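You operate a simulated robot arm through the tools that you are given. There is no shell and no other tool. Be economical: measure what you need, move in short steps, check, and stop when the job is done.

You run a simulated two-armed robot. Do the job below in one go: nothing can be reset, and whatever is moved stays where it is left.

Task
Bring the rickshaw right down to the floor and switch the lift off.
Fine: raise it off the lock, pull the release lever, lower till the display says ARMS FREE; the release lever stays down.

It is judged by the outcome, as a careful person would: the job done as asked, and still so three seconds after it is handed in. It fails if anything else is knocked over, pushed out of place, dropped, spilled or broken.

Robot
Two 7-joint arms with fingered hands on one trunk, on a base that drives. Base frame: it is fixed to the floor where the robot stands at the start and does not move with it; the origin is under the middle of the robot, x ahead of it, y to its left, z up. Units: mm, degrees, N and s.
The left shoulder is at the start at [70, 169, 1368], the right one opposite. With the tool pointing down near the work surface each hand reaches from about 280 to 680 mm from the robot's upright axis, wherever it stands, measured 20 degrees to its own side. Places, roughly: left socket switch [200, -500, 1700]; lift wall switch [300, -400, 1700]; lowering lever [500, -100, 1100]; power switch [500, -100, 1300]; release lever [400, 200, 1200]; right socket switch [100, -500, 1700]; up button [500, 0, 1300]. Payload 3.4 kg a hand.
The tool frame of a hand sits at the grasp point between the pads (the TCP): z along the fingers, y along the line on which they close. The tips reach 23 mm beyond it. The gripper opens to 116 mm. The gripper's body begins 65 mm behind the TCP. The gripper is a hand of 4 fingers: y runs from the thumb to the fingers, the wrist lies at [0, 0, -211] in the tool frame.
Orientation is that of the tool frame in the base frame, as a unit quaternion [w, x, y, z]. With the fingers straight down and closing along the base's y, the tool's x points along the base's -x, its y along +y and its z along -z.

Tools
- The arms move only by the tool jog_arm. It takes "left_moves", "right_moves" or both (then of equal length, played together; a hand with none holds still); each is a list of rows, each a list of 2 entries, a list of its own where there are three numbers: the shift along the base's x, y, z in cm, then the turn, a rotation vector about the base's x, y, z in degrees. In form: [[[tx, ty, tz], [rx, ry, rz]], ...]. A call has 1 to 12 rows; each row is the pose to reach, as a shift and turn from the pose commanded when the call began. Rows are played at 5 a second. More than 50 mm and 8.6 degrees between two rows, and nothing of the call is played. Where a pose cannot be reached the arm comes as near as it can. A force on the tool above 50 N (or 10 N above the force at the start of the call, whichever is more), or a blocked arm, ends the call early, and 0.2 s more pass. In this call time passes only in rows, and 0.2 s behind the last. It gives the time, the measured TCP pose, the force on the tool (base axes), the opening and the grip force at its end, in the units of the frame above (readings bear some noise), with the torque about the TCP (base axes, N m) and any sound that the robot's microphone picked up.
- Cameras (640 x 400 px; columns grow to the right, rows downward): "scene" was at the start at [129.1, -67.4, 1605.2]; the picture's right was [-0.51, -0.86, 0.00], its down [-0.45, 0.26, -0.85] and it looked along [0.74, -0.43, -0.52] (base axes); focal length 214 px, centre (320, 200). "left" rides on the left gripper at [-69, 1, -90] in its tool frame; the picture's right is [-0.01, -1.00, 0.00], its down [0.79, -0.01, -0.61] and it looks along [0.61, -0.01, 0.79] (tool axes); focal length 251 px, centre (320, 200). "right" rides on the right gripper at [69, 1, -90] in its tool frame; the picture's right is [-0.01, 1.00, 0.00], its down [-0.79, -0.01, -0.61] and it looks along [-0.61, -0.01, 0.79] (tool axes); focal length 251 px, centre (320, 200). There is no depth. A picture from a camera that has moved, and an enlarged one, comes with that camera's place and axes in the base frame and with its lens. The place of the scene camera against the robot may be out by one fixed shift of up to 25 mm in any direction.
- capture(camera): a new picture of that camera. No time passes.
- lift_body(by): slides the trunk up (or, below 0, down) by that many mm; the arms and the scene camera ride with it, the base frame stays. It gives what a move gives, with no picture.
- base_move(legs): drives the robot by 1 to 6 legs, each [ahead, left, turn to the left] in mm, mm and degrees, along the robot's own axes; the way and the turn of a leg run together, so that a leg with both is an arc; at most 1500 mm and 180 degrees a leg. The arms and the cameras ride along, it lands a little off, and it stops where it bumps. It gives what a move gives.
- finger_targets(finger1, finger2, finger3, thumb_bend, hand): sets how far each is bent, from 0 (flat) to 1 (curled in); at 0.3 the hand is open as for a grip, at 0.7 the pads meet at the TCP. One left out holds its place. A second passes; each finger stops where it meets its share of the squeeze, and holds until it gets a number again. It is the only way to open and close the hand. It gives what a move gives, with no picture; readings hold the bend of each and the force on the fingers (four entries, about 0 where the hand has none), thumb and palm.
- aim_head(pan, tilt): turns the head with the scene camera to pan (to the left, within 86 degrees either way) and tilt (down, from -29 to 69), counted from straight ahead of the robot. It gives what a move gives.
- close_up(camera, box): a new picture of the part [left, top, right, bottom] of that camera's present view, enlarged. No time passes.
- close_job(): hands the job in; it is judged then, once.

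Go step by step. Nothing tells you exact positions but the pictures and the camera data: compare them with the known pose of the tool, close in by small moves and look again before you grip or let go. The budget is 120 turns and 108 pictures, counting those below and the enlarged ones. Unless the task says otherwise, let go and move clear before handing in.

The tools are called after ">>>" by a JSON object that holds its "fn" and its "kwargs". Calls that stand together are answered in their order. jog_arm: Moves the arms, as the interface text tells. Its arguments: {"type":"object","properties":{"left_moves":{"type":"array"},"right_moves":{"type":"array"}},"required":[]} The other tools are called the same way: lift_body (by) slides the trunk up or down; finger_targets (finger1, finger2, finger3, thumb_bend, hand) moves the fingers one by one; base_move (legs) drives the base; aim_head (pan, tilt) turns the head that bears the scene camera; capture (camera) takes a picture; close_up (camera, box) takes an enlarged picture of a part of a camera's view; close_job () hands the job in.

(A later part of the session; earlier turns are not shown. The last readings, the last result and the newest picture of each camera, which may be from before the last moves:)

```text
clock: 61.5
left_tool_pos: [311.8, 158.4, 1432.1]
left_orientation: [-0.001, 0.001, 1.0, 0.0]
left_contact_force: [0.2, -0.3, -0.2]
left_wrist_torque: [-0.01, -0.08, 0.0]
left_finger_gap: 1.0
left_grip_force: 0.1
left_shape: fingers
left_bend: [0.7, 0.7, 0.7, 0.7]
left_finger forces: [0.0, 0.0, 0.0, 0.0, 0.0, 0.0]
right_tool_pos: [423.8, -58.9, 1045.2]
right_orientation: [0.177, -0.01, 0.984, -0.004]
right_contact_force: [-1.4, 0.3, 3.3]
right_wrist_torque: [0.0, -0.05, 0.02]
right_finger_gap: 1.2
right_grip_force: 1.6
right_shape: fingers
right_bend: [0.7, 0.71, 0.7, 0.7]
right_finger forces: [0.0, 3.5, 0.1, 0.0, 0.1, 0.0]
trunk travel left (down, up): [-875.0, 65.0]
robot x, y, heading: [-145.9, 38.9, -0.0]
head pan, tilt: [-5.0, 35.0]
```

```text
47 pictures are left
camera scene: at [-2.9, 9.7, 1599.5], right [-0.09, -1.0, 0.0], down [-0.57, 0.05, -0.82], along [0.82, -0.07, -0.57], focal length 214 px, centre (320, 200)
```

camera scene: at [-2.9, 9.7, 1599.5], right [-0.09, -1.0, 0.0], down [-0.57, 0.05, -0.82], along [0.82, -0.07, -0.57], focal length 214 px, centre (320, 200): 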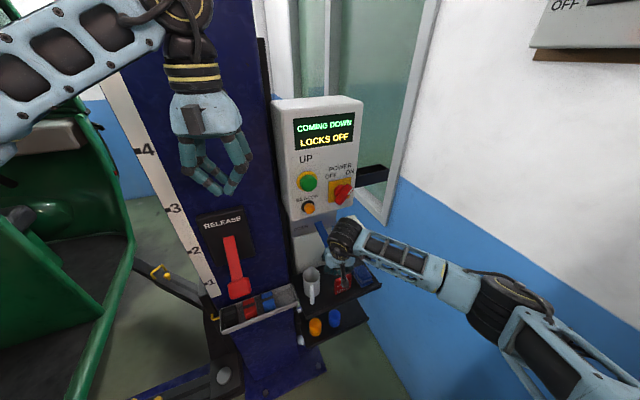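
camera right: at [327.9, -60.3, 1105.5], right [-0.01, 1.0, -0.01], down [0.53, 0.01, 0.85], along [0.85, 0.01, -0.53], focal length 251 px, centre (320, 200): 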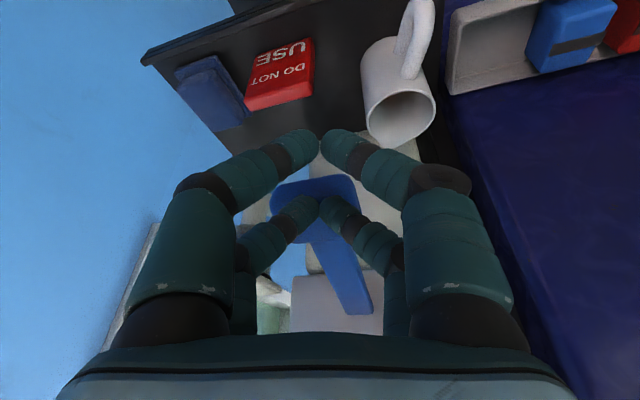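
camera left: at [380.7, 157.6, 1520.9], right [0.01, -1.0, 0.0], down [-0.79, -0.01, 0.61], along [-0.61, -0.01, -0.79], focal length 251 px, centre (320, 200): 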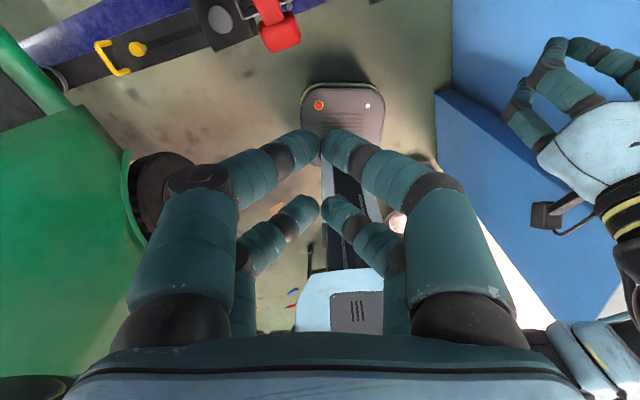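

>>> {"fn": "jog_arm", "kwargs": {"right_moves": [[[0, 0, 0], [0, 0, 0]], [[0, 0, 0], [0, 0, 0]], [[0, 0, 0], [0, 0, 0]], [[0, 0, 0], [0, 0, 0]], [[0, 0, 0], [0, 0, 0]], [[0, 0, 0], [0, 0, 0]], [[0, 0, 0], [0, 0, 0]], [[0, 0, 0], [0, 0, 0]], [[0, 0, 0], [0, 0, 0]], [[0, 0, 0], [0, 0, 0]], [[0, 0, 0], [0, 0, 0]], [[0, 0, 0], [0, 0, 0]]]}}

>>> {"fn": "capture", "kwargs": {"camera": "scene"}}

```text
clock: 64.1
left_tool_pos: [311.6, 158.2, 1431.8]
left_orientation: [-0.001, 0.0, 1.0, 0.0]
left_contact_force: [0.7, 0.5, -0.6]
left_wrist_torque: [0.04, -0.02, 0.03]
left_finger_gap: 1.3
left_grip_force: 0.1
left_shape: fingers
left_bend: [0.7, 0.7, 0.7, 0.7]
left_finger forces: [0.0, 0.1, 0.0, 0.1, 0.1, 0.0]
right_tool_pos: [423.5, -59.9, 1044.9]
right_orientation: [0.176, -0.011, 0.984, -0.004]
right_contact_force: [-2.2, -0.1, 3.5]
right_wrist_torque: [0.01, -0.06, 0.02]
right_finger_gap: 1.2
right_grip_force: 2.1
right_shape: fingers
right_bend: [0.7, 0.71, 0.7, 0.7]
right_finger forces: [0.1, 3.6, 0.0, 0.0, 0.0, 0.0]
trunk travel left (down, up): [-875.0, 65.0]
robot x, y, heading: [-141.4, 40.0, 0.2]
head pan, tilt: [-5.0, 35.0]
```

```text
46 pictures are left
camera scene: at [-2.9, 9.7, 1599.5], right [-0.09, -1.0, 0.0], down [-0.57, 0.05, -0.82], along [0.82, -0.07, -0.57], focal length 214 px, centre (320, 200)
```

scene: 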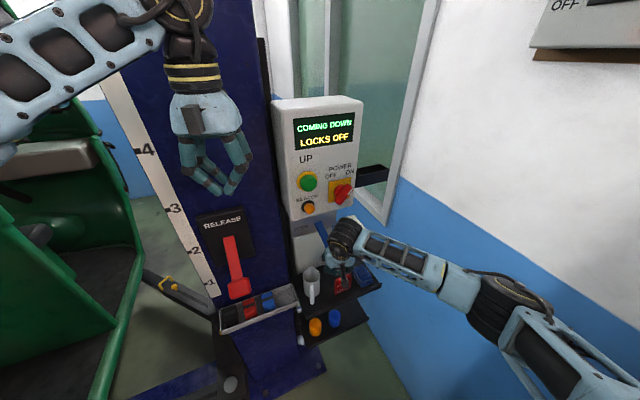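

>>> {"fn": "jog_arm", "kwargs": {"right_moves": [[[0, 0, 0], [0, 0, 0]], [[0, 0, 0], [0, 0, 0]], [[0, 0, 0], [0, 0, 0]], [[0, 0, 0], [0, 0, 0]], [[0, 0, 0], [0, 0, 0]], [[0, 0, 0], [0, 0, 0]], [[0, 0, 0], [0, 0, 0]], [[0, 0, 0], [0, 0, 0]], [[0, 0, 0], [0, 0, 0]], [[0, 0, 0], [0, 0, 0]], [[0, 0, 0], [0, 0, 0]], [[0, 0, 0], [0, 0, 0]]]}}

>>> {"fn": "capture", "kwargs": {"camera": "scene"}}

>>> {"fn": "capture", "kwargs": {"camera": "left"}}

```text
clock: 66.7
left_tool_pos: [310.9, 156.5, 1432.3]
left_orientation: [-0.001, 0.001, 1.0, -0.001]
left_contact_force: [0.6, -0.5, 0.3]
left_wrist_torque: [-0.04, 0.01, 0.02]
left_finger_gap: 1.2
left_grip_force: 0.1
left_shape: fingers
left_bend: [0.7, 0.7, 0.7, 0.7]
left_finger forces: [0.0, 0.0, 0.0, 0.0, 0.1, 0.0]
right_tool_pos: [422.8, -58.6, 1044.4]
right_orientation: [0.178, -0.011, 0.984, -0.004]
right_contact_force: [-1.4, 0.5, 3.3]
right_wrist_torque: [0.04, -0.08, 0.01]
right_finger_gap: 1.2
right_grip_force: 1.5
right_shape: fingers
right_bend: [0.7, 0.71, 0.7, 0.7]
right_finger forces: [0.1, 3.6, 0.0, 0.0, 0.0, 0.0]
trunk travel left (down, up): [-875.0, 65.0]
robot x, y, heading: [-139.0, 41.8, -0.3]
head pan, tilt: [-5.0, 35.0]
```

```text
45 pictures are left
camera scene: at [-2.9, 9.6, 1599.5], right [-0.09, -1.0, 0.0], down [-0.57, 0.05, -0.82], along [0.82, -0.07, -0.57], focal length 214 px, centre (320, 200)
```

scene: 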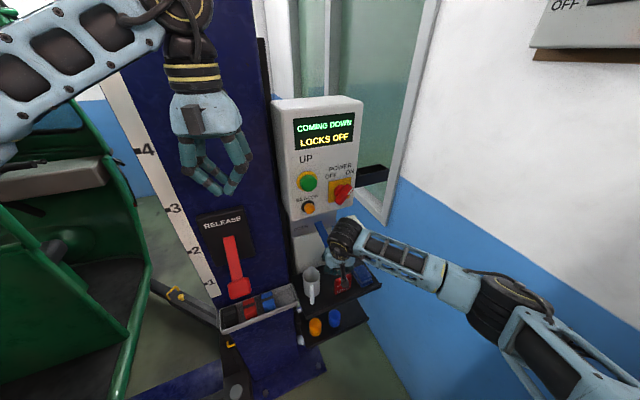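

```text
44 pictures are left
camera left: at [379.7, 157.9, 1521.3], right [0.01, -1.0, 0.0], down [-0.79, -0.01, 0.61], along [-0.61, -0.01, -0.79], focal length 251 px, centre (320, 200)
```

left: 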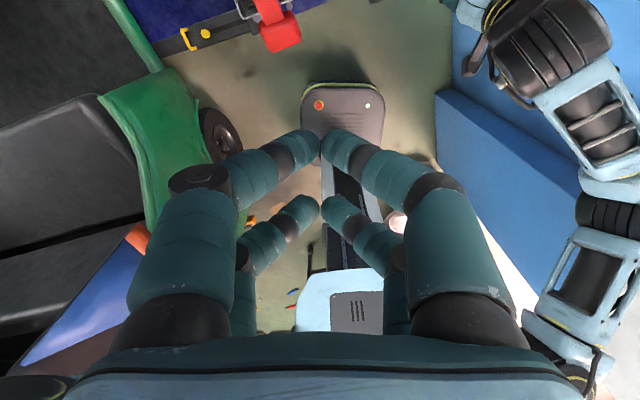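

>>> {"fn": "jog_arm", "kwargs": {"right_moves": [[[0, 0, 0], [0, 0, 0]], [[0, 0, 0], [0, 0, 0]], [[0, 0, 0], [0, 0, 0]], [[0, 0, 0], [0, 0, 0]], [[0, 0, 0], [0, 0, 0]], [[0, 0, 0], [0, 0, 0]], [[0, 0, 0], [0, 0, 0]], [[0, 0, 0], [0, 0, 0]], [[0, 0, 0], [0, 0, 0]], [[0, 0, 0], [0, 0, 0]], [[0, 0, 0], [0, 0, 0]], [[0, 0, 0], [0, 0, 0]]]}}

>>> {"fn": "capture", "kwargs": {"camera": "scene"}}

```text
clock: 69.3
left_tool_pos: [311.4, 158.4, 1431.1]
left_orientation: [0.0, 0.001, 1.0, 0.0]
left_contact_force: [-0.9, -0.1, -0.2]
left_wrist_torque: [0.02, -0.02, 0.0]
left_finger_gap: 1.1
left_grip_force: 0.1
left_shape: fingers
left_bend: [0.7, 0.7, 0.7, 0.7]
left_finger forces: [0.1, 0.0, 0.0, 0.0, 0.1, 0.0]
right_tool_pos: [422.5, -59.3, 1044.9]
right_orientation: [0.177, -0.011, 0.984, -0.004]
right_contact_force: [-2.2, 0.5, 2.8]
right_wrist_torque: [0.06, -0.03, -0.01]
right_finger_gap: 1.3
right_grip_force: 2.2
right_shape: fingers
right_bend: [0.7, 0.71, 0.7, 0.7]
right_finger forces: [0.1, 3.6, 0.1, 0.1, 0.1, 0.0]
trunk travel left (down, up): [-875.0, 65.0]
robot x, y, heading: [-139.2, 39.3, -0.0]
head pan, tilt: [-5.0, 35.0]
```

```text
43 pictures are left
camera scene: at [-2.9, 9.6, 1599.5], right [-0.09, -1.0, 0.0], down [-0.57, 0.05, -0.82], along [0.82, -0.07, -0.57], focal length 214 px, centre (320, 200)
```

scene: 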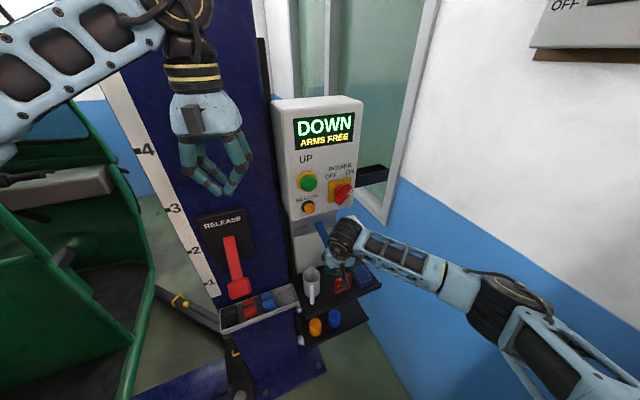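

DOWN / ARMS FREE. I'll let the lever up by reversing the move, then go to the power knob.

>>> {"fn": "jog_arm", "kwargs": {"right_moves": [[[-0.8, 0, 3.2], [0, 0, 0]], [[-2.2, 0, 7], [0, 0, 0]], [[-5, 0, 10.5], [0, 0, 0]], [[-9, 0, 13.5], [0, 0, 0]], [[-12, -2, 16.5], [0, 0, 0]]]}}

>>> {"fn": "aim_head", "kwargs": {"pan": -15, "tilt": 35}}

>>> {"fn": "capture", "kwargs": {"camera": "right"}}

>>> {"fn": "close_up", "kwargs": {"camera": "scene", "box": [190, 60, 350, 310]}}

```text
clock: 70.5
left_tool_pos: [310.2, 156.1, 1432.4]
left_orientation: [-0.001, 0.0, 1.0, 0.001]
left_contact_force: [0.5, -0.5, -0.5]
left_wrist_torque: [0.01, -0.03, -0.01]
left_finger_gap: 1.5
left_grip_force: 0.1
left_shape: fingers
left_bend: [0.7, 0.7, 0.7, 0.7]
left_finger forces: [0.0, 0.0, 0.1, 0.0, 0.1, 0.0]
right_tool_pos: [299.2, -79.0, 1208.1]
right_orientation: [0.177, -0.012, 0.984, -0.003]
right_contact_force: [-0.2, 0.1, 0.5]
right_wrist_torque: [-0.02, 0.01, -0.01]
right_finger_gap: 0.9
right_grip_force: 0.2
right_shape: fingers
right_bend: [0.7, 0.7, 0.7, 0.7]
right_finger forces: [0.1, 0.0, 0.0, 0.0, 0.1, 0.0]
trunk travel left (down, up): [-875.0, 65.0]
robot x, y, heading: [-142.2, 39.7, -0.2]
head pan, tilt: [-5.0, 35.0]
```

```text
clock: 71.2
left_tool_pos: [312.0, 156.0, 1431.5]
left_orientation: [0.0, 0.0, 1.0, 0.0]
left_contact_force: [-0.8, 0.0, 0.5]
left_wrist_torque: [0.01, -0.01, -0.01]
left_finger_gap: 1.3
left_grip_force: 0.1
left_shape: fingers
left_bend: [0.7, 0.7, 0.7, 0.7]
left_finger forces: [0.1, 0.0, 0.1, 0.0, 0.0, 0.0]
right_tool_pos: [299.7, -77.5, 1207.4]
right_orientation: [0.177, -0.011, 0.984, -0.003]
right_contact_force: [-0.5, -0.5, 0.2]
right_wrist_torque: [-0.01, 0.01, 0.02]
right_finger_gap: 1.4
right_grip_force: 0.1
right_shape: fingers
right_bend: [0.7, 0.7, 0.7, 0.7]
right_finger forces: [0.0, 0.0, 0.1, 0.0, 0.0, 0.0]
trunk travel left (down, up): [-875.0, 65.0]
robot x, y, heading: [-142.1, 35.1, -0.2]
head pan, tilt: [-15.0, 35.0]
```

```text
42 pictures are left
camera right: at [206.0, -78.5, 1267.6], right [-0.01, 1.0, -0.01], down [0.53, 0.01, 0.85], along [0.85, 0.01, -0.53], focal length 251 px, centre (320, 200)
```

right: 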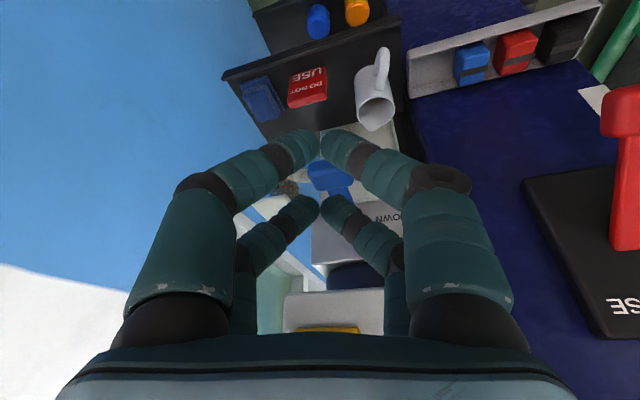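

```text
1.60 times, centred on (270, 185) of scene
camera zoom: at [-4.8, -6.1, 1599.4], right [-0.26, -0.97, 0.0], down [-0.55, 0.15, -0.82], along [0.79, -0.21, -0.57], focal length 343 px, centre (400, 224)
```

zoom: 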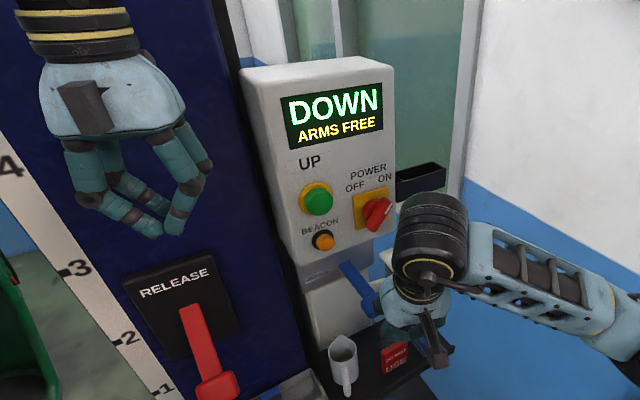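

The display shows ARMS FREE and the release lever remains down. Next I'll bring the right hand in front of the power knob, to its lower right.

>>> {"fn": "jog_arm", "kwargs": {"right_moves": [[[0, -1, 2.5], [0, -5, 0]], [[2, -2, 5], [0, -10, 0]], [[4, -3, 7], [0, -15, 0]], [[6, -3.5, 7.5], [0, -19, 0]]]}}

>>> {"fn": "capture", "kwargs": {"camera": "right"}}

>>> {"fn": "close_up", "kwargs": {"camera": "scene", "box": [230, 90, 390, 250]}}

```text
clock: 72.2
left_tool_pos: [311.7, 156.2, 1432.0]
left_orientation: [-0.001, 0.001, 1.0, 0.0]
left_contact_force: [-0.1, 0.1, 0.1]
left_wrist_torque: [0.01, 0.01, 0.02]
left_finger_gap: 1.2
left_grip_force: 0.0
left_shape: fingers
left_bend: [0.7, 0.7, 0.7, 0.7]
left_finger forces: [0.0, 0.1, 0.0, 0.0, 0.0, 0.0]
right_tool_pos: [362.1, -114.3, 1284.9]
right_orientation: [0.337, -0.01, 0.941, -0.007]
right_contact_force: [-0.4, -0.6, 0.7]
right_wrist_torque: [-0.01, -0.01, 0.01]
right_finger_gap: 1.4
right_grip_force: 0.0
right_shape: fingers
right_bend: [0.7, 0.7, 0.7, 0.7]
right_finger forces: [0.1, 0.0, 0.1, 0.0, 0.0, 0.0]
trunk travel left (down, up): [-875.0, 65.0]
robot x, y, heading: [-142.4, 44.3, -0.2]
head pan, tilt: [-15.0, 35.0]
```

```text
40 pictures are left
camera right: at [253.0, -115.8, 1310.8], right [-0.01, 1.0, -0.01], down [0.23, 0.01, 0.97], along [0.97, 0.01, -0.23], focal length 251 px, centre (320, 200)
```

right: 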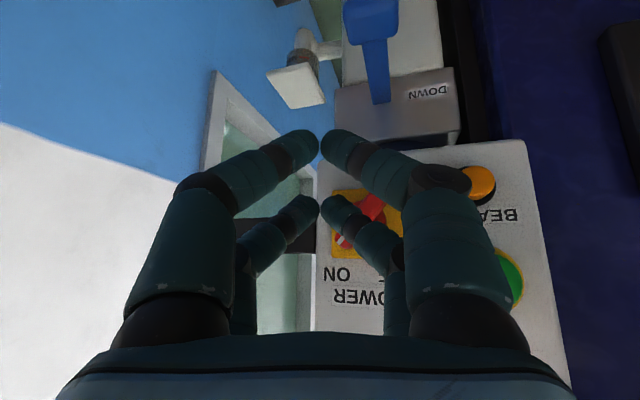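

```text
2.50 times, centred on (310, 170) of scene
camera zoom: at [-4.3, -6.0, 1599.4], right [-0.26, -0.97, 0.0], down [-0.55, 0.15, -0.82], along [0.79, -0.21, -0.57], focal length 536 px, centre (345, 275)
```

zoom: 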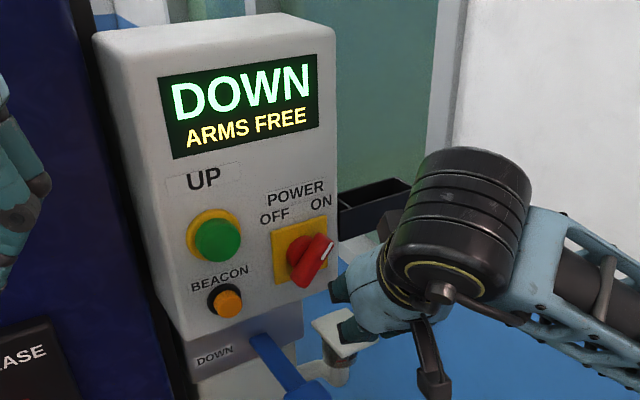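

The knob centre is about [458, -75, 1281], with its pointer to the upper right (ON). I'll place the fingertips beside its lower right, then sweep the pointer left in an arc toward OFF.

>>> {"fn": "jog_arm", "kwargs": {"right_moves": [[[1, -0.6, -1.1], [0, 0, 0]], [[3.5, -0.6, -1.1], [0, 0, 0]], [[5.5, -0.6, -1.1], [0, 0, 0]], [[6.5, -0.6, -1.1], [0, 0, 0]], [[7.2, -0.6, -1.1], [0, 0, 0]]]}}

>>> {"fn": "capture", "kwargs": {"camera": "right"}}

>>> {"fn": "close_up", "kwargs": {"camera": "scene", "box": [230, 90, 390, 250]}}

```text
clock: 73.4
left_tool_pos: [313.2, 157.8, 1431.5]
left_orientation: [-0.001, 0.001, 1.0, 0.0]
left_contact_force: [0.2, 0.0, 0.0]
left_wrist_torque: [-0.02, -0.01, -0.02]
left_finger_gap: 1.2
left_grip_force: 0.1
left_shape: fingers
left_bend: [0.7, 0.7, 0.7, 0.7]
left_finger forces: [0.1, 0.1, 0.1, 0.0, 0.1, 0.1]
right_tool_pos: [435.7, -120.2, 1272.8]
right_orientation: [0.337, -0.01, 0.941, -0.006]
right_contact_force: [-0.3, -0.6, -0.5]
right_wrist_torque: [0.0, 0.0, 0.02]
right_finger_gap: 1.1
right_grip_force: 0.2
right_shape: fingers
right_bend: [0.7, 0.7, 0.7, 0.7]
right_finger forces: [0.0, 0.0, 0.0, 0.0, 0.0, 0.0]
trunk travel left (down, up): [-875.0, 65.0]
robot x, y, heading: [-140.6, 38.5, -0.3]
head pan, tilt: [-15.0, 35.0]
```

```text
38 pictures are left
camera right: at [326.8, -121.5, 1298.8], right [-0.01, 1.0, -0.01], down [0.23, 0.01, 0.97], along [0.97, 0.01, -0.23], focal length 251 px, centre (320, 200)
```

right: 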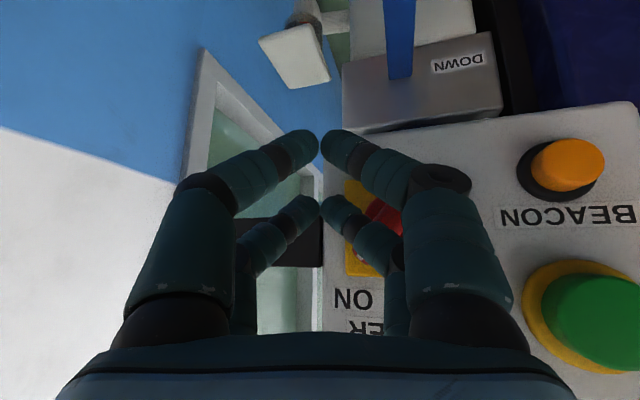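

```text
2.50 times, centred on (310, 170) of scene
camera zoom: at [-4.1, -5.7, 1599.4], right [-0.26, -0.97, 0.0], down [-0.55, 0.15, -0.82], along [0.79, -0.21, -0.57], focal length 536 px, centre (345, 275)
```

zoom: 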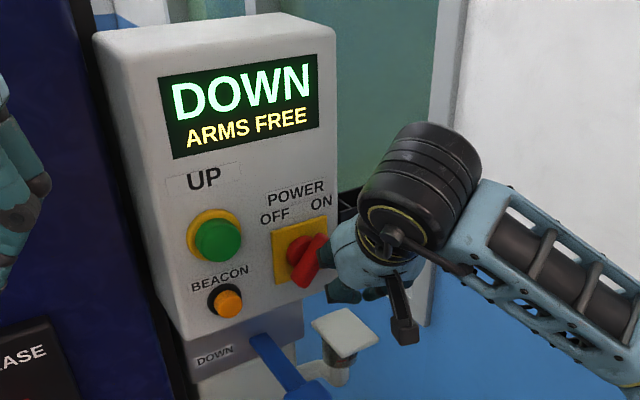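

Positioned without contact. Now I'll sweep the first part of the arc.

>>> {"fn": "jog_arm", "kwargs": {"right_moves": [[[0, 1, 0.8], [0, 0, 0]], [[0, 1.7, 1.5], [0, 0, 0]], [[0, 2.2, 2.4], [0, 0, 0]], [[0, 2.8, 3.2], [0, 0, 0]]]}}

>>> {"fn": "close_up", "kwargs": {"camera": "scene", "box": [230, 90, 390, 250]}}

>>> {"fn": "capture", "kwargs": {"camera": "right"}}

```text
clock: 74.4
left_tool_pos: [313.4, 158.3, 1431.9]
left_orientation: [0.0, 0.001, 1.0, -0.001]
left_contact_force: [-0.1, 0.9, 0.4]
left_wrist_torque: [-0.03, -0.01, 0.02]
left_finger_gap: 1.5
left_grip_force: 0.1
left_shape: fingers
left_bend: [0.7, 0.7, 0.7, 0.7]
left_finger forces: [0.0, 0.0, 0.0, 0.0, 0.1, 0.0]
right_tool_pos: [436.7, -92.2, 1305.7]
right_orientation: [0.337, -0.01, 0.941, -0.006]
right_contact_force: [-0.2, 0.3, 0.8]
right_wrist_torque: [-0.01, 0.0, 0.0]
right_finger_gap: 1.2
right_grip_force: 0.0
right_shape: fingers
right_bend: [0.7, 0.7, 0.7, 0.7]
right_finger forces: [0.0, 0.1, 0.1, 0.0, 0.1, 0.0]
trunk travel left (down, up): [-875.0, 65.0]
robot x, y, heading: [-140.3, 38.5, -0.3]
head pan, tilt: [-15.0, 35.0]
```

```text
2.50 times, centred on (310, 170) of scene
camera zoom: at [-4.4, -5.1, 1599.4], right [-0.26, -0.97, 0.0], down [-0.55, 0.15, -0.82], along [0.79, -0.21, -0.57], focal length 536 px, centre (345, 275)
```

zoom: 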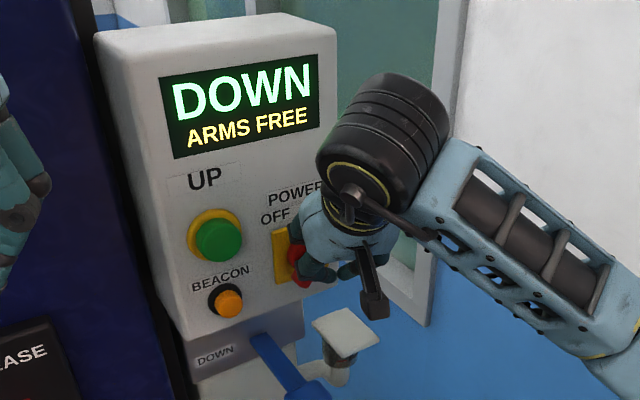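

```text
35 pictures are left
camera right: at [326.3, -93.2, 1332.1], right [-0.01, 1.0, -0.01], down [0.23, 0.01, 0.97], along [0.97, 0.01, -0.23], focal length 251 px, centre (320, 200)
```

right: 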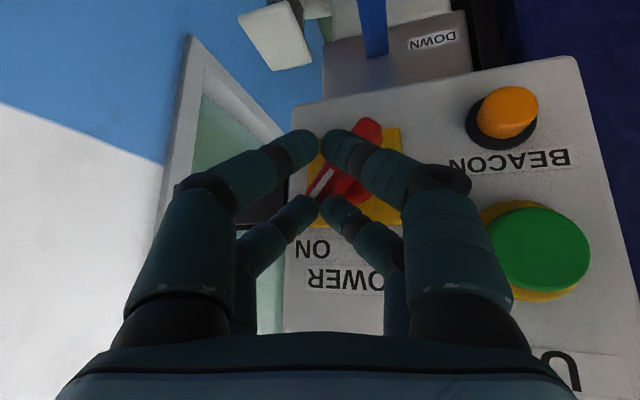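

The tip skirted just past the pointer end without contact. The bar is actually centred near [446, -79, 1280], so I'll go back and sweep a tighter arc.

>>> {"fn": "jog_arm", "kwargs": {"right_moves": [[[0, -0.9, -1.0], [0, 0, 0]], [[0, -1.8, -2.2], [0, 0, 0]], [[0, -2.0, -3.4], [0, 0, 0]], [[0, -1.0, -2.8], [0, 0, 0]], [[0, -0.4, -2.2], [0, 0, 0]], [[0, -0.1, -1.6], [0, 0, 0]], [[0, 0.2, -1.1], [0, 0, 0]], [[0, 0.7, -0.8], [0, 0, 0]]]}}

>>> {"fn": "capture", "kwargs": {"camera": "right"}}

```text
clock: 76.2
left_tool_pos: [311.3, 158.0, 1432.6]
left_orientation: [-0.001, 0.001, 1.0, -0.001]
left_contact_force: [-0.2, 0.3, 0.6]
left_wrist_torque: [-0.02, -0.01, -0.01]
left_finger_gap: 1.4
left_grip_force: 0.0
left_shape: fingers
left_bend: [0.7, 0.7, 0.7, 0.7]
left_finger forces: [0.0, 0.0, 0.0, 0.0, 0.0, 0.1]
right_tool_pos: [434.7, -84.8, 1298.9]
right_orientation: [0.337, -0.01, 0.941, -0.007]
right_contact_force: [-5.4, -1.3, -0.5]
right_wrist_torque: [-0.04, 0.06, -0.09]
right_finger_gap: 1.2
right_grip_force: 2.8
right_shape: fingers
right_bend: [0.7, 0.7, 0.7, 0.7]
right_finger forces: [0.1, 0.0, 5.2, 0.1, 0.0, 0.0]
trunk travel left (down, up): [-875.0, 65.0]
robot x, y, heading: [-141.7, 41.5, 0.1]
head pan, tilt: [-15.0, 35.0]
```

```text
34 pictures are left
camera right: at [324.6, -86.0, 1324.9], right [-0.01, 1.0, -0.01], down [0.23, 0.01, 0.97], along [0.97, 0.01, -0.23], focal length 251 px, centre (320, 200)
```

right: 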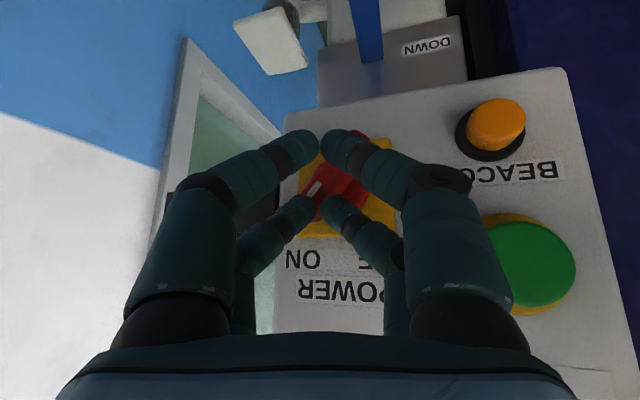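

Pushing rides over the knob's face, so I'll switch to gripping and twisting. I'll back off, half-open the hand and point it straight at the panel.

>>> {"fn": "jog_arm", "kwargs": {"right_moves": [[[-3, 0, 0], [0, 0, 0]], [[-6, 0, -0.5], [0, 0, 0]], [[-9, 0, -1], [0, 0, 0]], [[-11, 0, -1.5], [0, -7, 0]], [[-12, 0, -2], [0, -15, 0]], [[-12, 0, -2], [0, -23, 0]], [[-12, 0, -2], [0, -31, 0]], [[-12, 0.3, -2], [0, -39, 0]], [[-12, 0.6, -2], [0, -47, 0]], [[-12, 0.6, -2], [0, -51, 0]]]}}

>>> {"fn": "finger_targets", "kwargs": {"hand": "right", "finger1": 0.5, "finger2": 0.5, "finger3": 0.5, "thumb_bend": 0.5}}

>>> {"fn": "capture", "kwargs": {"camera": "right"}}

>>> {"fn": "close_up", "kwargs": {"camera": "scene", "box": [230, 90, 390, 250]}}

```text
clock: 78.4
left_tool_pos: [312.4, 158.7, 1431.2]
left_orientation: [-0.001, 0.0, 1.0, -0.001]
left_contact_force: [-0.8, -0.4, 0.5]
left_wrist_torque: [0.03, -0.01, 0.02]
left_finger_gap: 1.2
left_grip_force: 0.0
left_shape: fingers
left_bend: [0.7, 0.7, 0.7, 0.7]
left_finger forces: [0.2, 0.0, 0.1, 0.0, 0.1, 0.0]
right_tool_pos: [335.8, -82.0, 1419.8]
right_orientation: [0.691, -0.015, 0.722, -0.012]
right_contact_force: [0.0, 0.9, 0.1]
right_wrist_torque: [0.0, -0.02, 0.0]
right_finger_gap: 1.6
right_grip_force: 0.0
right_shape: fingers
right_bend: [0.7, 0.7, 0.7, 0.7]
right_finger forces: [0.1, 0.0, 0.0, 0.1, 0.0, 0.0]
right hand out of reach, approached as far as the arm can: row 6, 7, 8, 9, 10
trunk travel left (down, up): [-875.0, 65.0]
robot x, y, heading: [-137.0, 38.3, -0.1]
head pan, tilt: [-15.0, 35.0]
```

```text
clock: 79.4
left_tool_pos: [313.3, 157.4, 1432.8]
left_orientation: [-0.001, 0.001, 1.0, 0.0]
left_contact_force: [1.4, 0.2, -1.3]
left_wrist_torque: [0.0, 0.02, 0.01]
left_finger_gap: 1.2
left_grip_force: 0.0
left_shape: fingers
left_bend: [0.7, 0.7, 0.7, 0.7]
left_finger forces: [0.0, 0.0, 0.1, 0.0, 0.0, 0.1]
right_tool_pos: [335.1, -82.5, 1420.2]
right_orientation: [0.691, -0.014, 0.722, -0.011]
right_contact_force: [-0.4, -0.9, 0.2]
right_wrist_torque: [0.0, -0.01, 0.02]
right_finger_gap: 57.5
right_grip_force: 0.0
right_shape: fingers
right_bend: [0.5, 0.5, 0.5, 0.5]
right_finger forces: [0.1, 0.1, 0.0, 0.1, 0.0, 0.0]
trunk travel left (down, up): [-875.0, 65.0]
robot x, y, heading: [-140.6, 39.4, -0.1]
head pan, tilt: [-15.0, 35.0]
```

```text
33 pictures are left
camera right: at [243.4, -85.4, 1355.8], right [0.0, 1.0, -0.03], down [-0.57, 0.02, 0.82], along [0.82, 0.02, 0.57], focal length 251 px, centre (320, 200)
```

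right: 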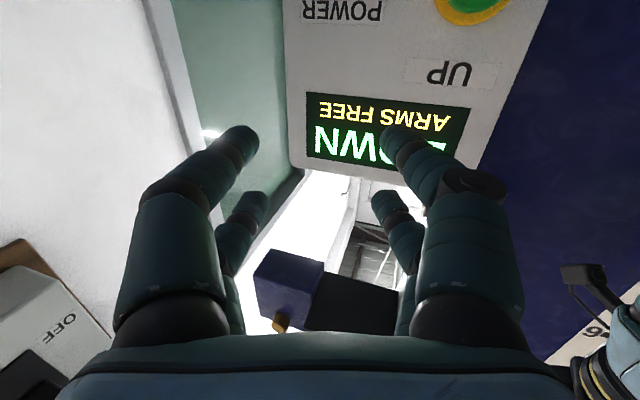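

```text
2.50 times, centred on (310, 170) of scene
camera zoom: at [-4.5, -5.9, 1599.4], right [-0.26, -0.97, 0.0], down [-0.55, 0.15, -0.82], along [0.79, -0.21, -0.57], focal length 536 px, centre (345, 275)
```

zoom: 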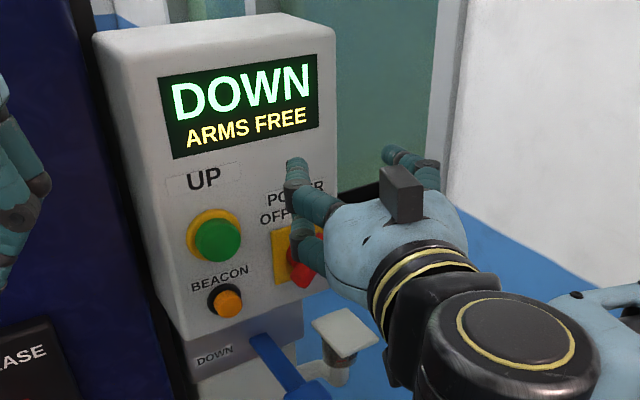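

The hand points horizontally now but sits too high. I'll move it forward and down in front of the knob and roll it to match the bar.

>>> {"fn": "jog_arm", "kwargs": {"right_moves": [[[2, 0, -3.5], [0, 0, 0]], [[4, 0, -7], [0, 0, 0]], [[5, 0.1, -10], [0, 0, 0]], [[5.5, 0.2, -13.5], [0, 0, 0]]]}}

>>> {"fn": "jog_arm", "kwargs": {"right_moves": [[[0, 0, 0], [8, 0, 0]], [[0, 0, 0], [16, 0, 0]], [[0, 0, 0], [24, 0, 0]], [[0, 0, 0], [32, 0, 0]], [[0, 0, 0], [40, 0, 0]]]}}

>>> {"fn": "capture", "kwargs": {"camera": "right"}}

>>> {"fn": "close_up", "kwargs": {"camera": "scene", "box": [230, 90, 390, 250]}}

```text
clock: 80.4
left_tool_pos: [312.0, 157.2, 1432.8]
left_orientation: [-0.001, 0.001, 1.0, 0.0]
left_contact_force: [0.4, -0.3, -0.8]
left_wrist_torque: [-0.05, 0.01, 0.02]
left_finger_gap: 1.2
left_grip_force: 0.1
left_shape: fingers
left_bend: [0.7, 0.7, 0.7, 0.7]
left_finger forces: [0.0, 0.0, 0.0, 0.1, 0.0, 0.1]
right_tool_pos: [363.1, -93.1, 1419.1]
right_orientation: [0.688, -0.015, 0.725, -0.013]
right_contact_force: [-0.8, -0.1, -0.4]
right_wrist_torque: [-0.01, 0.01, 0.01]
right_finger_gap: 57.4
right_grip_force: 0.0
right_shape: fingers
right_bend: [0.5, 0.5, 0.5, 0.5]
right_finger forces: [0.0, 0.0, 0.0, 0.0, 0.1, 0.1]
right hand out of reach, approached as far as the arm can: row 1, 2, 3, 4
trunk travel left (down, up): [-875.0, 65.0]
robot x, y, heading: [-143.4, 40.0, -0.3]
head pan, tilt: [-15.0, 35.0]
```

```text
clock: 81.6
left_tool_pos: [312.4, 157.4, 1432.7]
left_orientation: [-0.001, 0.001, 1.0, 0.001]
left_contact_force: [-0.3, -0.6, -0.3]
left_wrist_torque: [-0.03, 0.02, -0.01]
left_finger_gap: 1.4
left_grip_force: 0.1
left_shape: fingers
left_bend: [0.7, 0.7, 0.7, 0.7]
left_finger forces: [0.0, 0.0, 0.1, 0.0, 0.0, 0.1]
right_tool_pos: [355.1, -148.7, 1460.4]
right_orientation: [0.646, 0.217, 0.691, 0.239]
right_contact_force: [0.4, 0.2, -0.2]
right_wrist_torque: [0.0, -0.01, 0.02]
right_finger_gap: 57.5
right_grip_force: 0.0
right_shape: fingers
right_bend: [0.5, 0.5, 0.5, 0.5]
right_finger forces: [0.1, 0.0, 0.0, 0.1, 0.1, 0.1]
right hand out of reach, approached as far as the arm can: row 1, 2, 3, 4, 5
trunk travel left (down, up): [-875.0, 65.0]
robot x, y, heading: [-142.2, 38.4, 0.3]
head pan, tilt: [-15.0, 35.0]
```

```text
31 pictures are left
camera right: at [260.6, -111.1, 1411.4], right [-0.01, 0.79, 0.62], down [-0.55, -0.52, 0.65], along [0.84, -0.33, 0.44], focal length 251 px, centre (320, 200)
```

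right: 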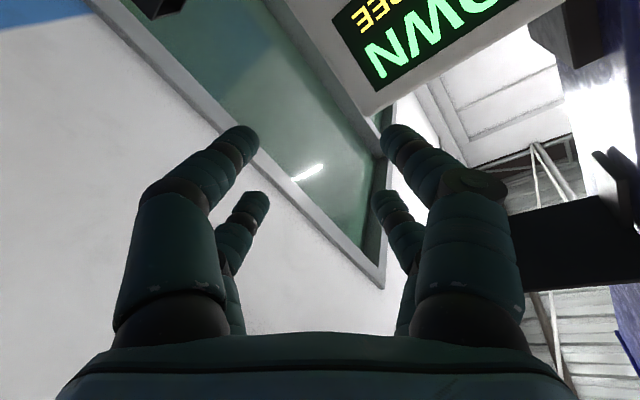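

```text
2.50 times, centred on (310, 170) of scene
camera zoom: at [-4.4, -6.2, 1599.4], right [-0.26, -0.97, 0.0], down [-0.55, 0.15, -0.82], along [0.79, -0.21, -0.57], focal length 536 px, centre (345, 275)
```

zoom: 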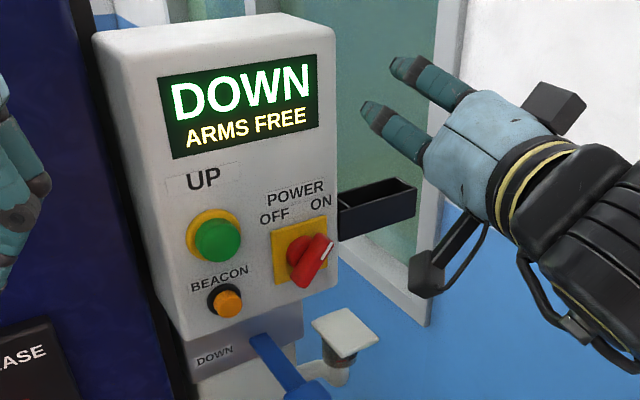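

The arm can't hold this pose so far below its shoulder. Lowering the trunk should put the knob at a workable height.

>>> {"fn": "lift_body", "kwargs": {"by": -140}}

>>> {"fn": "jog_arm", "kwargs": {"right_moves": [[[1, 1.5, -0.5], [0, 0, 0]], [[2, 3, -1], [0, 0, 0]], [[3, 5, -2], [0, 0, 0]], [[4, 7, -3], [0, 0, 0]]]}}

>>> {"fn": "capture", "kwargs": {"camera": "right"}}

>>> {"fn": "capture", "kwargs": {"camera": "scene"}}

```text
clock: 83.2
left_tool_pos: [311.9, 157.3, 1291.9]
left_orientation: [-0.001, 0.001, 1.0, 0.0]
left_contact_force: [0.4, -0.2, 0.3]
left_wrist_torque: [0.03, 0.0, -0.01]
left_finger_gap: 1.3
left_grip_force: 0.0
left_shape: fingers
left_bend: [0.7, 0.7, 0.7, 0.7]
left_finger forces: [0.0, 0.0, 0.0, 0.1, 0.0, 0.1]
right_tool_pos: [354.6, -148.2, 1321.1]
right_orientation: [0.646, 0.217, 0.692, 0.238]
right_contact_force: [0.1, -0.2, 0.3]
right_wrist_torque: [0.02, 0.0, 0.01]
right_finger_gap: 57.7
right_grip_force: 0.1
right_shape: fingers
right_bend: [0.5, 0.5, 0.5, 0.5]
right_finger forces: [0.0, 0.0, 0.0, 0.1, 0.0, 0.1]
trunk travel left (down, up): [-735.0, 205.0]
robot x, y, heading: [-142.2, 38.2, -0.1]
head pan, tilt: [-15.0, 35.0]
```

```text
clock: 84.2
left_tool_pos: [313.7, 158.2, 1291.5]
left_orientation: [-0.001, 0.001, 1.0, -0.001]
left_contact_force: [0.2, 0.1, -0.6]
left_wrist_torque: [0.02, 0.0, 0.0]
left_finger_gap: 1.0
left_grip_force: 0.0
left_shape: fingers
left_bend: [0.7, 0.7, 0.7, 0.7]
left_finger forces: [0.0, 0.1, 0.0, 0.1, 0.1, 0.1]
right_tool_pos: [384.6, -131.7, 1330.1]
right_orientation: [0.641, 0.212, 0.697, 0.239]
right_contact_force: [-0.2, -0.7, 0.3]
right_wrist_torque: [0.02, -0.02, -0.01]
right_finger_gap: 57.8
right_grip_force: 0.2
right_shape: fingers
right_bend: [0.5, 0.5, 0.5, 0.5]
right_finger forces: [0.0, 0.0, 0.1, 0.0, 0.1, 0.1]
right hand out of reach, approached as far as the arm can: row 1, 2, 3, 4
trunk travel left (down, up): [-735.0, 205.0]
robot x, y, heading: [-142.7, 38.4, -0.0]
head pan, tilt: [-15.0, 35.0]
```

```text
29 pictures are left
camera right: at [289.5, -95.6, 1282.6], right [-0.01, 0.79, 0.61], down [-0.53, -0.52, 0.66], along [0.85, -0.32, 0.43], focal length 251 px, centre (320, 200)
```

right: 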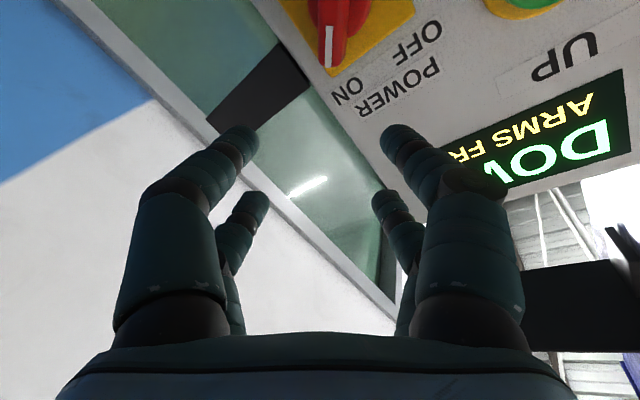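

```text
28 pictures are left
camera scene: at [-3.8, -5.1, 1459.3], right [-0.26, -0.97, 0.0], down [-0.55, 0.15, -0.82], along [0.79, -0.21, -0.57], focal length 214 px, centre (320, 200)
```

scene: 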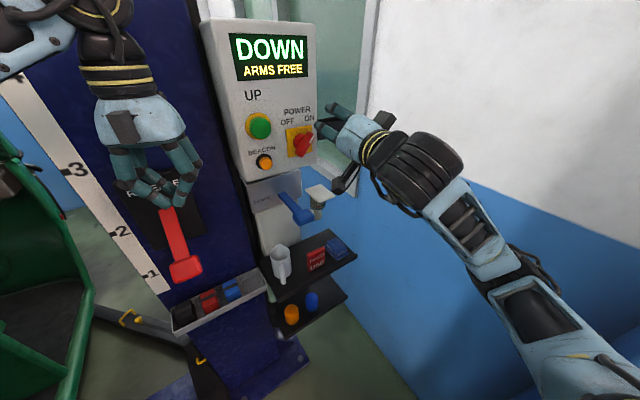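

The +40° roll is at the arm's limit, but I don't need it: closing unrolled jaws on the slanted bar will itself turn it toward vertical, then I roll the other way. I'll undo the roll and centre on the knob.

>>> {"fn": "jog_arm", "kwargs": {"right_moves": [[[-1, 0.7, -0.5], [-8, 0, 0]], [[-1, 1.5, -1], [-16, 0, 0]], [[-1, 2.5, -2], [-24, 0, 0]], [[-1, 3.5, -3], [-32, 0, 0]], [[-0.5, 4.5, -4], [-39, 0, 0]], [[-0.5, 5.3, -5], [-39, 0, 0]]]}}

>>> {"fn": "capture", "kwargs": {"camera": "right"}}

>>> {"fn": "capture", "kwargs": {"camera": "scene"}}

```text
clock: 85.7
left_tool_pos: [311.2, 157.8, 1291.9]
left_orientation: [-0.001, 0.001, 1.0, 0.0]
left_contact_force: [0.0, 0.7, 0.4]
left_wrist_torque: [-0.01, -0.01, -0.02]
left_finger_gap: 1.6
left_grip_force: 0.2
left_shape: fingers
left_bend: [0.7, 0.7, 0.7, 0.7]
left_finger forces: [0.1, 0.0, 0.0, 0.0, 0.1, 0.0]
right_tool_pos: [377.8, -79.0, 1281.8]
right_orientation: [0.682, -0.012, 0.732, -0.007]
right_contact_force: [-0.5, -0.4, -0.8]
right_wrist_torque: [0.01, -0.01, 0.0]
right_finger_gap: 57.9
right_grip_force: 0.1
right_shape: fingers
right_bend: [0.5, 0.5, 0.5, 0.5]
right_finger forces: [0.0, 0.1, 0.0, 0.0, 0.0, 0.0]
trunk travel left (down, up): [-735.0, 205.0]
robot x, y, heading: [-137.9, 38.1, -0.4]
head pan, tilt: [-15.0, 35.0]
```

```text
27 pictures are left
camera right: at [283.8, -81.7, 1220.2], right [-0.01, 1.0, -0.02], down [-0.55, 0.01, 0.84], along [0.84, 0.02, 0.55], focal length 251 px, centre (320, 200)
```

right: 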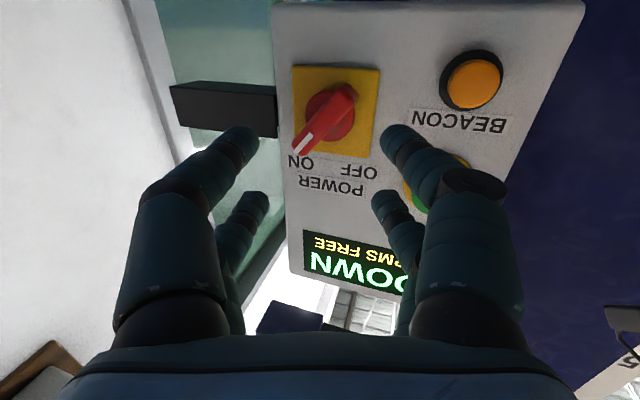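

```text
26 pictures are left
camera scene: at [-4.5, -5.4, 1459.4], right [-0.26, -0.97, 0.0], down [-0.55, 0.15, -0.82], along [0.79, -0.21, -0.57], focal length 214 px, centre (320, 200)
```

scene: 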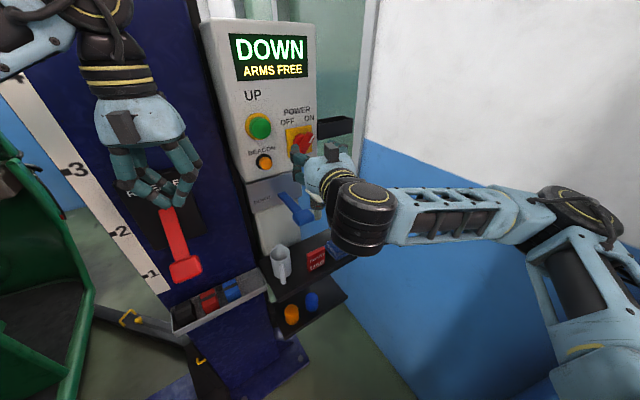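

Clear view of the knob: its bar is centred about 15 mm below and 6 mm left of my grasp axis. I'll narrow the hand slightly, align and move in.

>>> {"fn": "finger_targets", "kwargs": {"hand": "right", "finger1": 0.53, "finger2": 0.53, "finger3": 0.53, "thumb_bend": 0.53}}

>>> {"fn": "jog_arm", "kwargs": {"right_moves": [[[0.5, 0.6, -0.7], [0, 0, 0]], [[2, 0.6, -1.5], [0, 0, 0]], [[3.5, 0.6, -1.5], [0, 0, 0]], [[4.5, 0.6, -1.5], [0, 0, 0]]]}}

>>> {"fn": "capture", "kwargs": {"camera": "right"}}

```text
clock: 86.7
left_tool_pos: [312.3, 156.9, 1292.6]
left_orientation: [-0.001, 0.001, 1.0, -0.001]
left_contact_force: [0.4, -0.2, -1.7]
left_wrist_torque: [-0.02, -0.02, -0.01]
left_finger_gap: 1.1
left_grip_force: 0.1
left_shape: fingers
left_bend: [0.7, 0.7, 0.7, 0.7]
left_finger forces: [0.0, 0.0, 0.0, 0.0, 0.0, 0.0]
right_tool_pos: [377.7, -80.0, 1282.6]
right_orientation: [0.682, -0.013, 0.731, -0.005]
right_contact_force: [-0.1, -0.1, 0.5]
right_wrist_torque: [0.06, 0.01, 0.0]
right_finger_gap: 50.0
right_grip_force: 0.1
right_shape: fingers
right_bend: [0.53, 0.53, 0.53, 0.53]
right_finger forces: [0.1, 0.1, 0.0, 0.1, 0.0, 0.0]
trunk travel left (down, up): [-735.0, 205.0]
robot x, y, heading: [-146.4, 40.0, -0.1]
head pan, tilt: [-15.0, 35.0]
```

```text
clock: 87.7
left_tool_pos: [313.0, 158.5, 1292.6]
left_orientation: [-0.002, 0.001, 1.0, 0.0]
left_contact_force: [0.7, 0.2, -0.4]
left_wrist_torque: [-0.01, 0.0, 0.01]
left_finger_gap: 1.2
left_grip_force: 0.0
left_shape: fingers
left_bend: [0.7, 0.7, 0.7, 0.7]
left_finger forces: [0.1, 0.0, 0.0, 0.0, 0.0, 0.1]
right_tool_pos: [422.7, -73.6, 1276.5]
right_orientation: [0.68, -0.012, 0.733, -0.007]
right_contact_force: [-1.1, 0.5, 0.3]
right_wrist_torque: [-0.02, -0.01, 0.0]
right_finger_gap: 50.1
right_grip_force: 0.0
right_shape: fingers
right_bend: [0.53, 0.53, 0.53, 0.53]
right_finger forces: [0.1, 0.1, 0.0, 0.1, 0.1, 0.0]
right hand out of reach, approached as far as the arm can: row 2, 3, 4
trunk travel left (down, up): [-735.0, 205.0]
robot x, y, heading: [-140.8, 40.8, -0.1]
head pan, tilt: [-15.0, 35.0]
```

```text
25 pictures are left
camera right: at [329.0, -76.9, 1215.7], right [-0.01, 1.0, -0.02], down [-0.54, 0.01, 0.84], along [0.84, 0.02, 0.54], focal length 251 px, centre (320, 200)
```

right: 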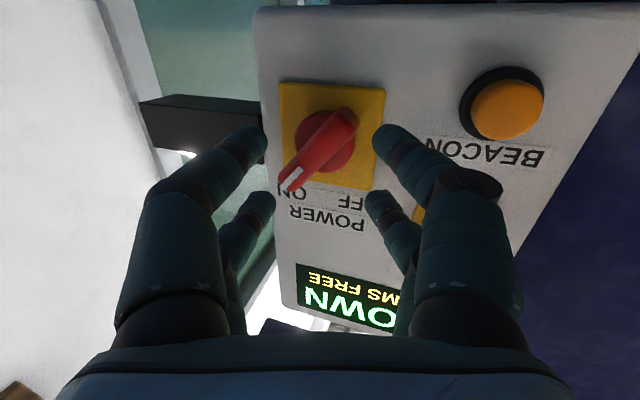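

The knob is centred laterally; I'm 12 mm too high and limited by reach, so I'll lower the trunk by that and advance.

>>> {"fn": "lift_body", "kwargs": {"by": -13}}

>>> {"fn": "jog_arm", "kwargs": {"right_moves": [[[0.8, 0, 0], [0, 0, 0]], [[1.5, 0, 0], [0, 0, 0]], [[2.2, 0, 0], [0, 0, 0]]]}}

>>> {"fn": "capture", "kwargs": {"camera": "right"}}

```text
clock: 88.3
left_tool_pos: [313.6, 157.9, 1278.1]
left_orientation: [0.0, 0.001, 1.0, 0.001]
left_contact_force: [0.1, 0.0, 0.5]
left_wrist_torque: [-0.02, 0.01, -0.05]
left_finger_gap: 1.2
left_grip_force: 0.0
left_shape: fingers
left_bend: [0.7, 0.7, 0.7, 0.7]
left_finger forces: [0.1, 0.0, 0.1, 0.0, 0.0, 0.0]
right_tool_pos: [423.5, -74.2, 1264.1]
right_orientation: [0.679, -0.012, 0.734, -0.008]
right_contact_force: [0.6, 0.0, 0.5]
right_wrist_torque: [0.01, -0.01, 0.02]
right_finger_gap: 49.9
right_grip_force: 0.0
right_shape: fingers
right_bend: [0.53, 0.53, 0.53, 0.53]
right_finger forces: [0.1, 0.0, 0.2, 0.0, 0.1, 0.0]
trunk travel left (down, up): [-722.0, 218.0]
robot x, y, heading: [-143.3, 40.6, 0.2]
head pan, tilt: [-15.0, 35.0]
```

```text
clock: 89.1
left_tool_pos: [312.4, 157.5, 1279.3]
left_orientation: [-0.001, 0.0, 1.0, -0.001]
left_contact_force: [-0.8, 0.5, -0.3]
left_wrist_torque: [-0.01, 0.01, 0.03]
left_finger_gap: 1.3
left_grip_force: 0.1
left_shape: fingers
left_bend: [0.7, 0.7, 0.7, 0.7]
left_finger forces: [0.1, 0.0, 0.1, 0.0, 0.1, 0.0]
right_tool_pos: [444.8, -73.8, 1264.5]
right_orientation: [0.679, -0.013, 0.734, -0.006]
right_contact_force: [-1.0, -0.2, 0.9]
right_wrist_torque: [0.01, -0.01, 0.01]
right_finger_gap: 49.8
right_grip_force: 0.1
right_shape: fingers
right_bend: [0.53, 0.53, 0.53, 0.53]
right_finger forces: [0.1, 0.1, 0.0, 0.1, 0.1, 0.1]
trunk travel left (down, up): [-722.0, 218.0]
robot x, y, heading: [-143.2, 41.4, 0.2]
head pan, tilt: [-15.0, 35.0]
```

```text
24 pictures are left
camera right: at [350.4, -77.2, 1203.8], right [-0.01, 1.0, -0.02], down [-0.54, 0.01, 0.84], along [0.84, 0.02, 0.54], focal length 251 px, centre (320, 200)
```

right: 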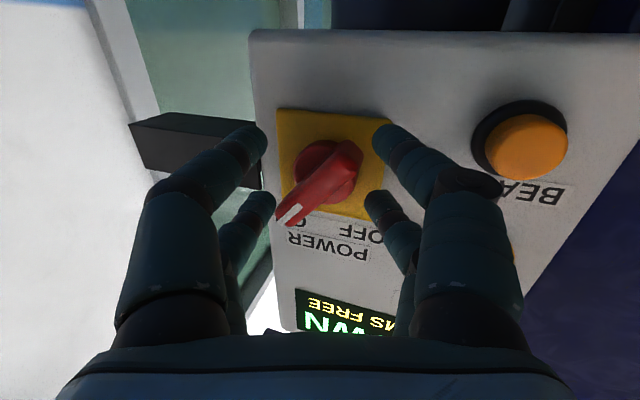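

The fingers flank the bar. I'll go in another 8 mm and close, which should turn the bar toward vertical.

>>> {"fn": "jog_arm", "kwargs": {"right_moves": [[[0.4, 0, -0.2], [0, 0, 0]], [[0.8, 0, -0.3], [0, 0, 0]]]}}

>>> {"fn": "finger_targets", "kwargs": {"hand": "right", "finger1": 0.68, "finger2": 0.68, "finger3": 0.68, "thumb_bend": 0.68}}

>>> {"fn": "capture", "kwargs": {"camera": "right"}}

```text
clock: 89.7
left_tool_pos: [313.5, 157.7, 1278.4]
left_orientation: [-0.001, 0.001, 1.0, 0.0]
left_contact_force: [0.2, 0.9, 0.3]
left_wrist_torque: [0.0, 0.0, 0.01]
left_finger_gap: 1.0
left_grip_force: 0.1
left_shape: fingers
left_bend: [0.7, 0.7, 0.7, 0.7]
left_finger forces: [0.0, 0.0, 0.1, 0.0, 0.1, 0.1]
right_tool_pos: [452.6, -75.6, 1262.7]
right_orientation: [0.677, -0.014, 0.736, -0.006]
right_contact_force: [-0.5, -0.5, 0.7]
right_wrist_torque: [0.0, 0.0, -0.03]
right_finger_gap: 50.4
right_grip_force: 0.0
right_shape: fingers
right_bend: [0.53, 0.53, 0.53, 0.53]
right_finger forces: [0.1, 0.1, 0.0, 0.1, 0.1, 0.0]
trunk travel left (down, up): [-722.0, 218.0]
robot x, y, heading: [-138.0, 38.1, 0.0]
head pan, tilt: [-15.0, 35.0]
```

```text
clock: 90.7
left_tool_pos: [313.3, 157.9, 1279.2]
left_orientation: [0.0, 0.001, 1.0, 0.0]
left_contact_force: [0.1, 0.1, 0.3]
left_wrist_torque: [0.01, 0.0, -0.03]
left_finger_gap: 1.0
left_grip_force: 0.1
left_shape: fingers
left_bend: [0.7, 0.7, 0.7, 0.7]
left_finger forces: [0.0, 0.0, 0.0, 0.1, 0.1, 0.0]
right_tool_pos: [452.7, -74.0, 1260.9]
right_orientation: [0.677, -0.013, 0.736, -0.007]
right_contact_force: [-2.3, 0.1, -5.1]
right_wrist_torque: [0.05, 0.04, 0.21]
right_finger_gap: 11.5
right_grip_force: 9.8
right_shape: fingers
right_bend: [0.65, 0.65, 0.59, 0.68]
right_finger forces: [2.4, 10.7, 5.9, 0.0, 0.0, 0.0]
trunk travel left (down, up): [-722.0, 218.0]
robot x, y, heading: [-143.0, 40.7, -0.0]
head pan, tilt: [-15.0, 35.0]
```

```text
23 pictures are left
camera right: at [357.8, -77.5, 1201.2], right [-0.01, 1.0, -0.02], down [-0.54, 0.01, 0.84], along [0.84, 0.02, 0.54], focal length 251 px, centre (320, 200)
```

right: 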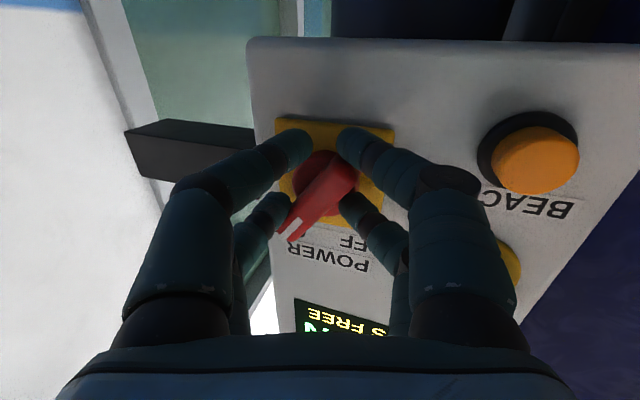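

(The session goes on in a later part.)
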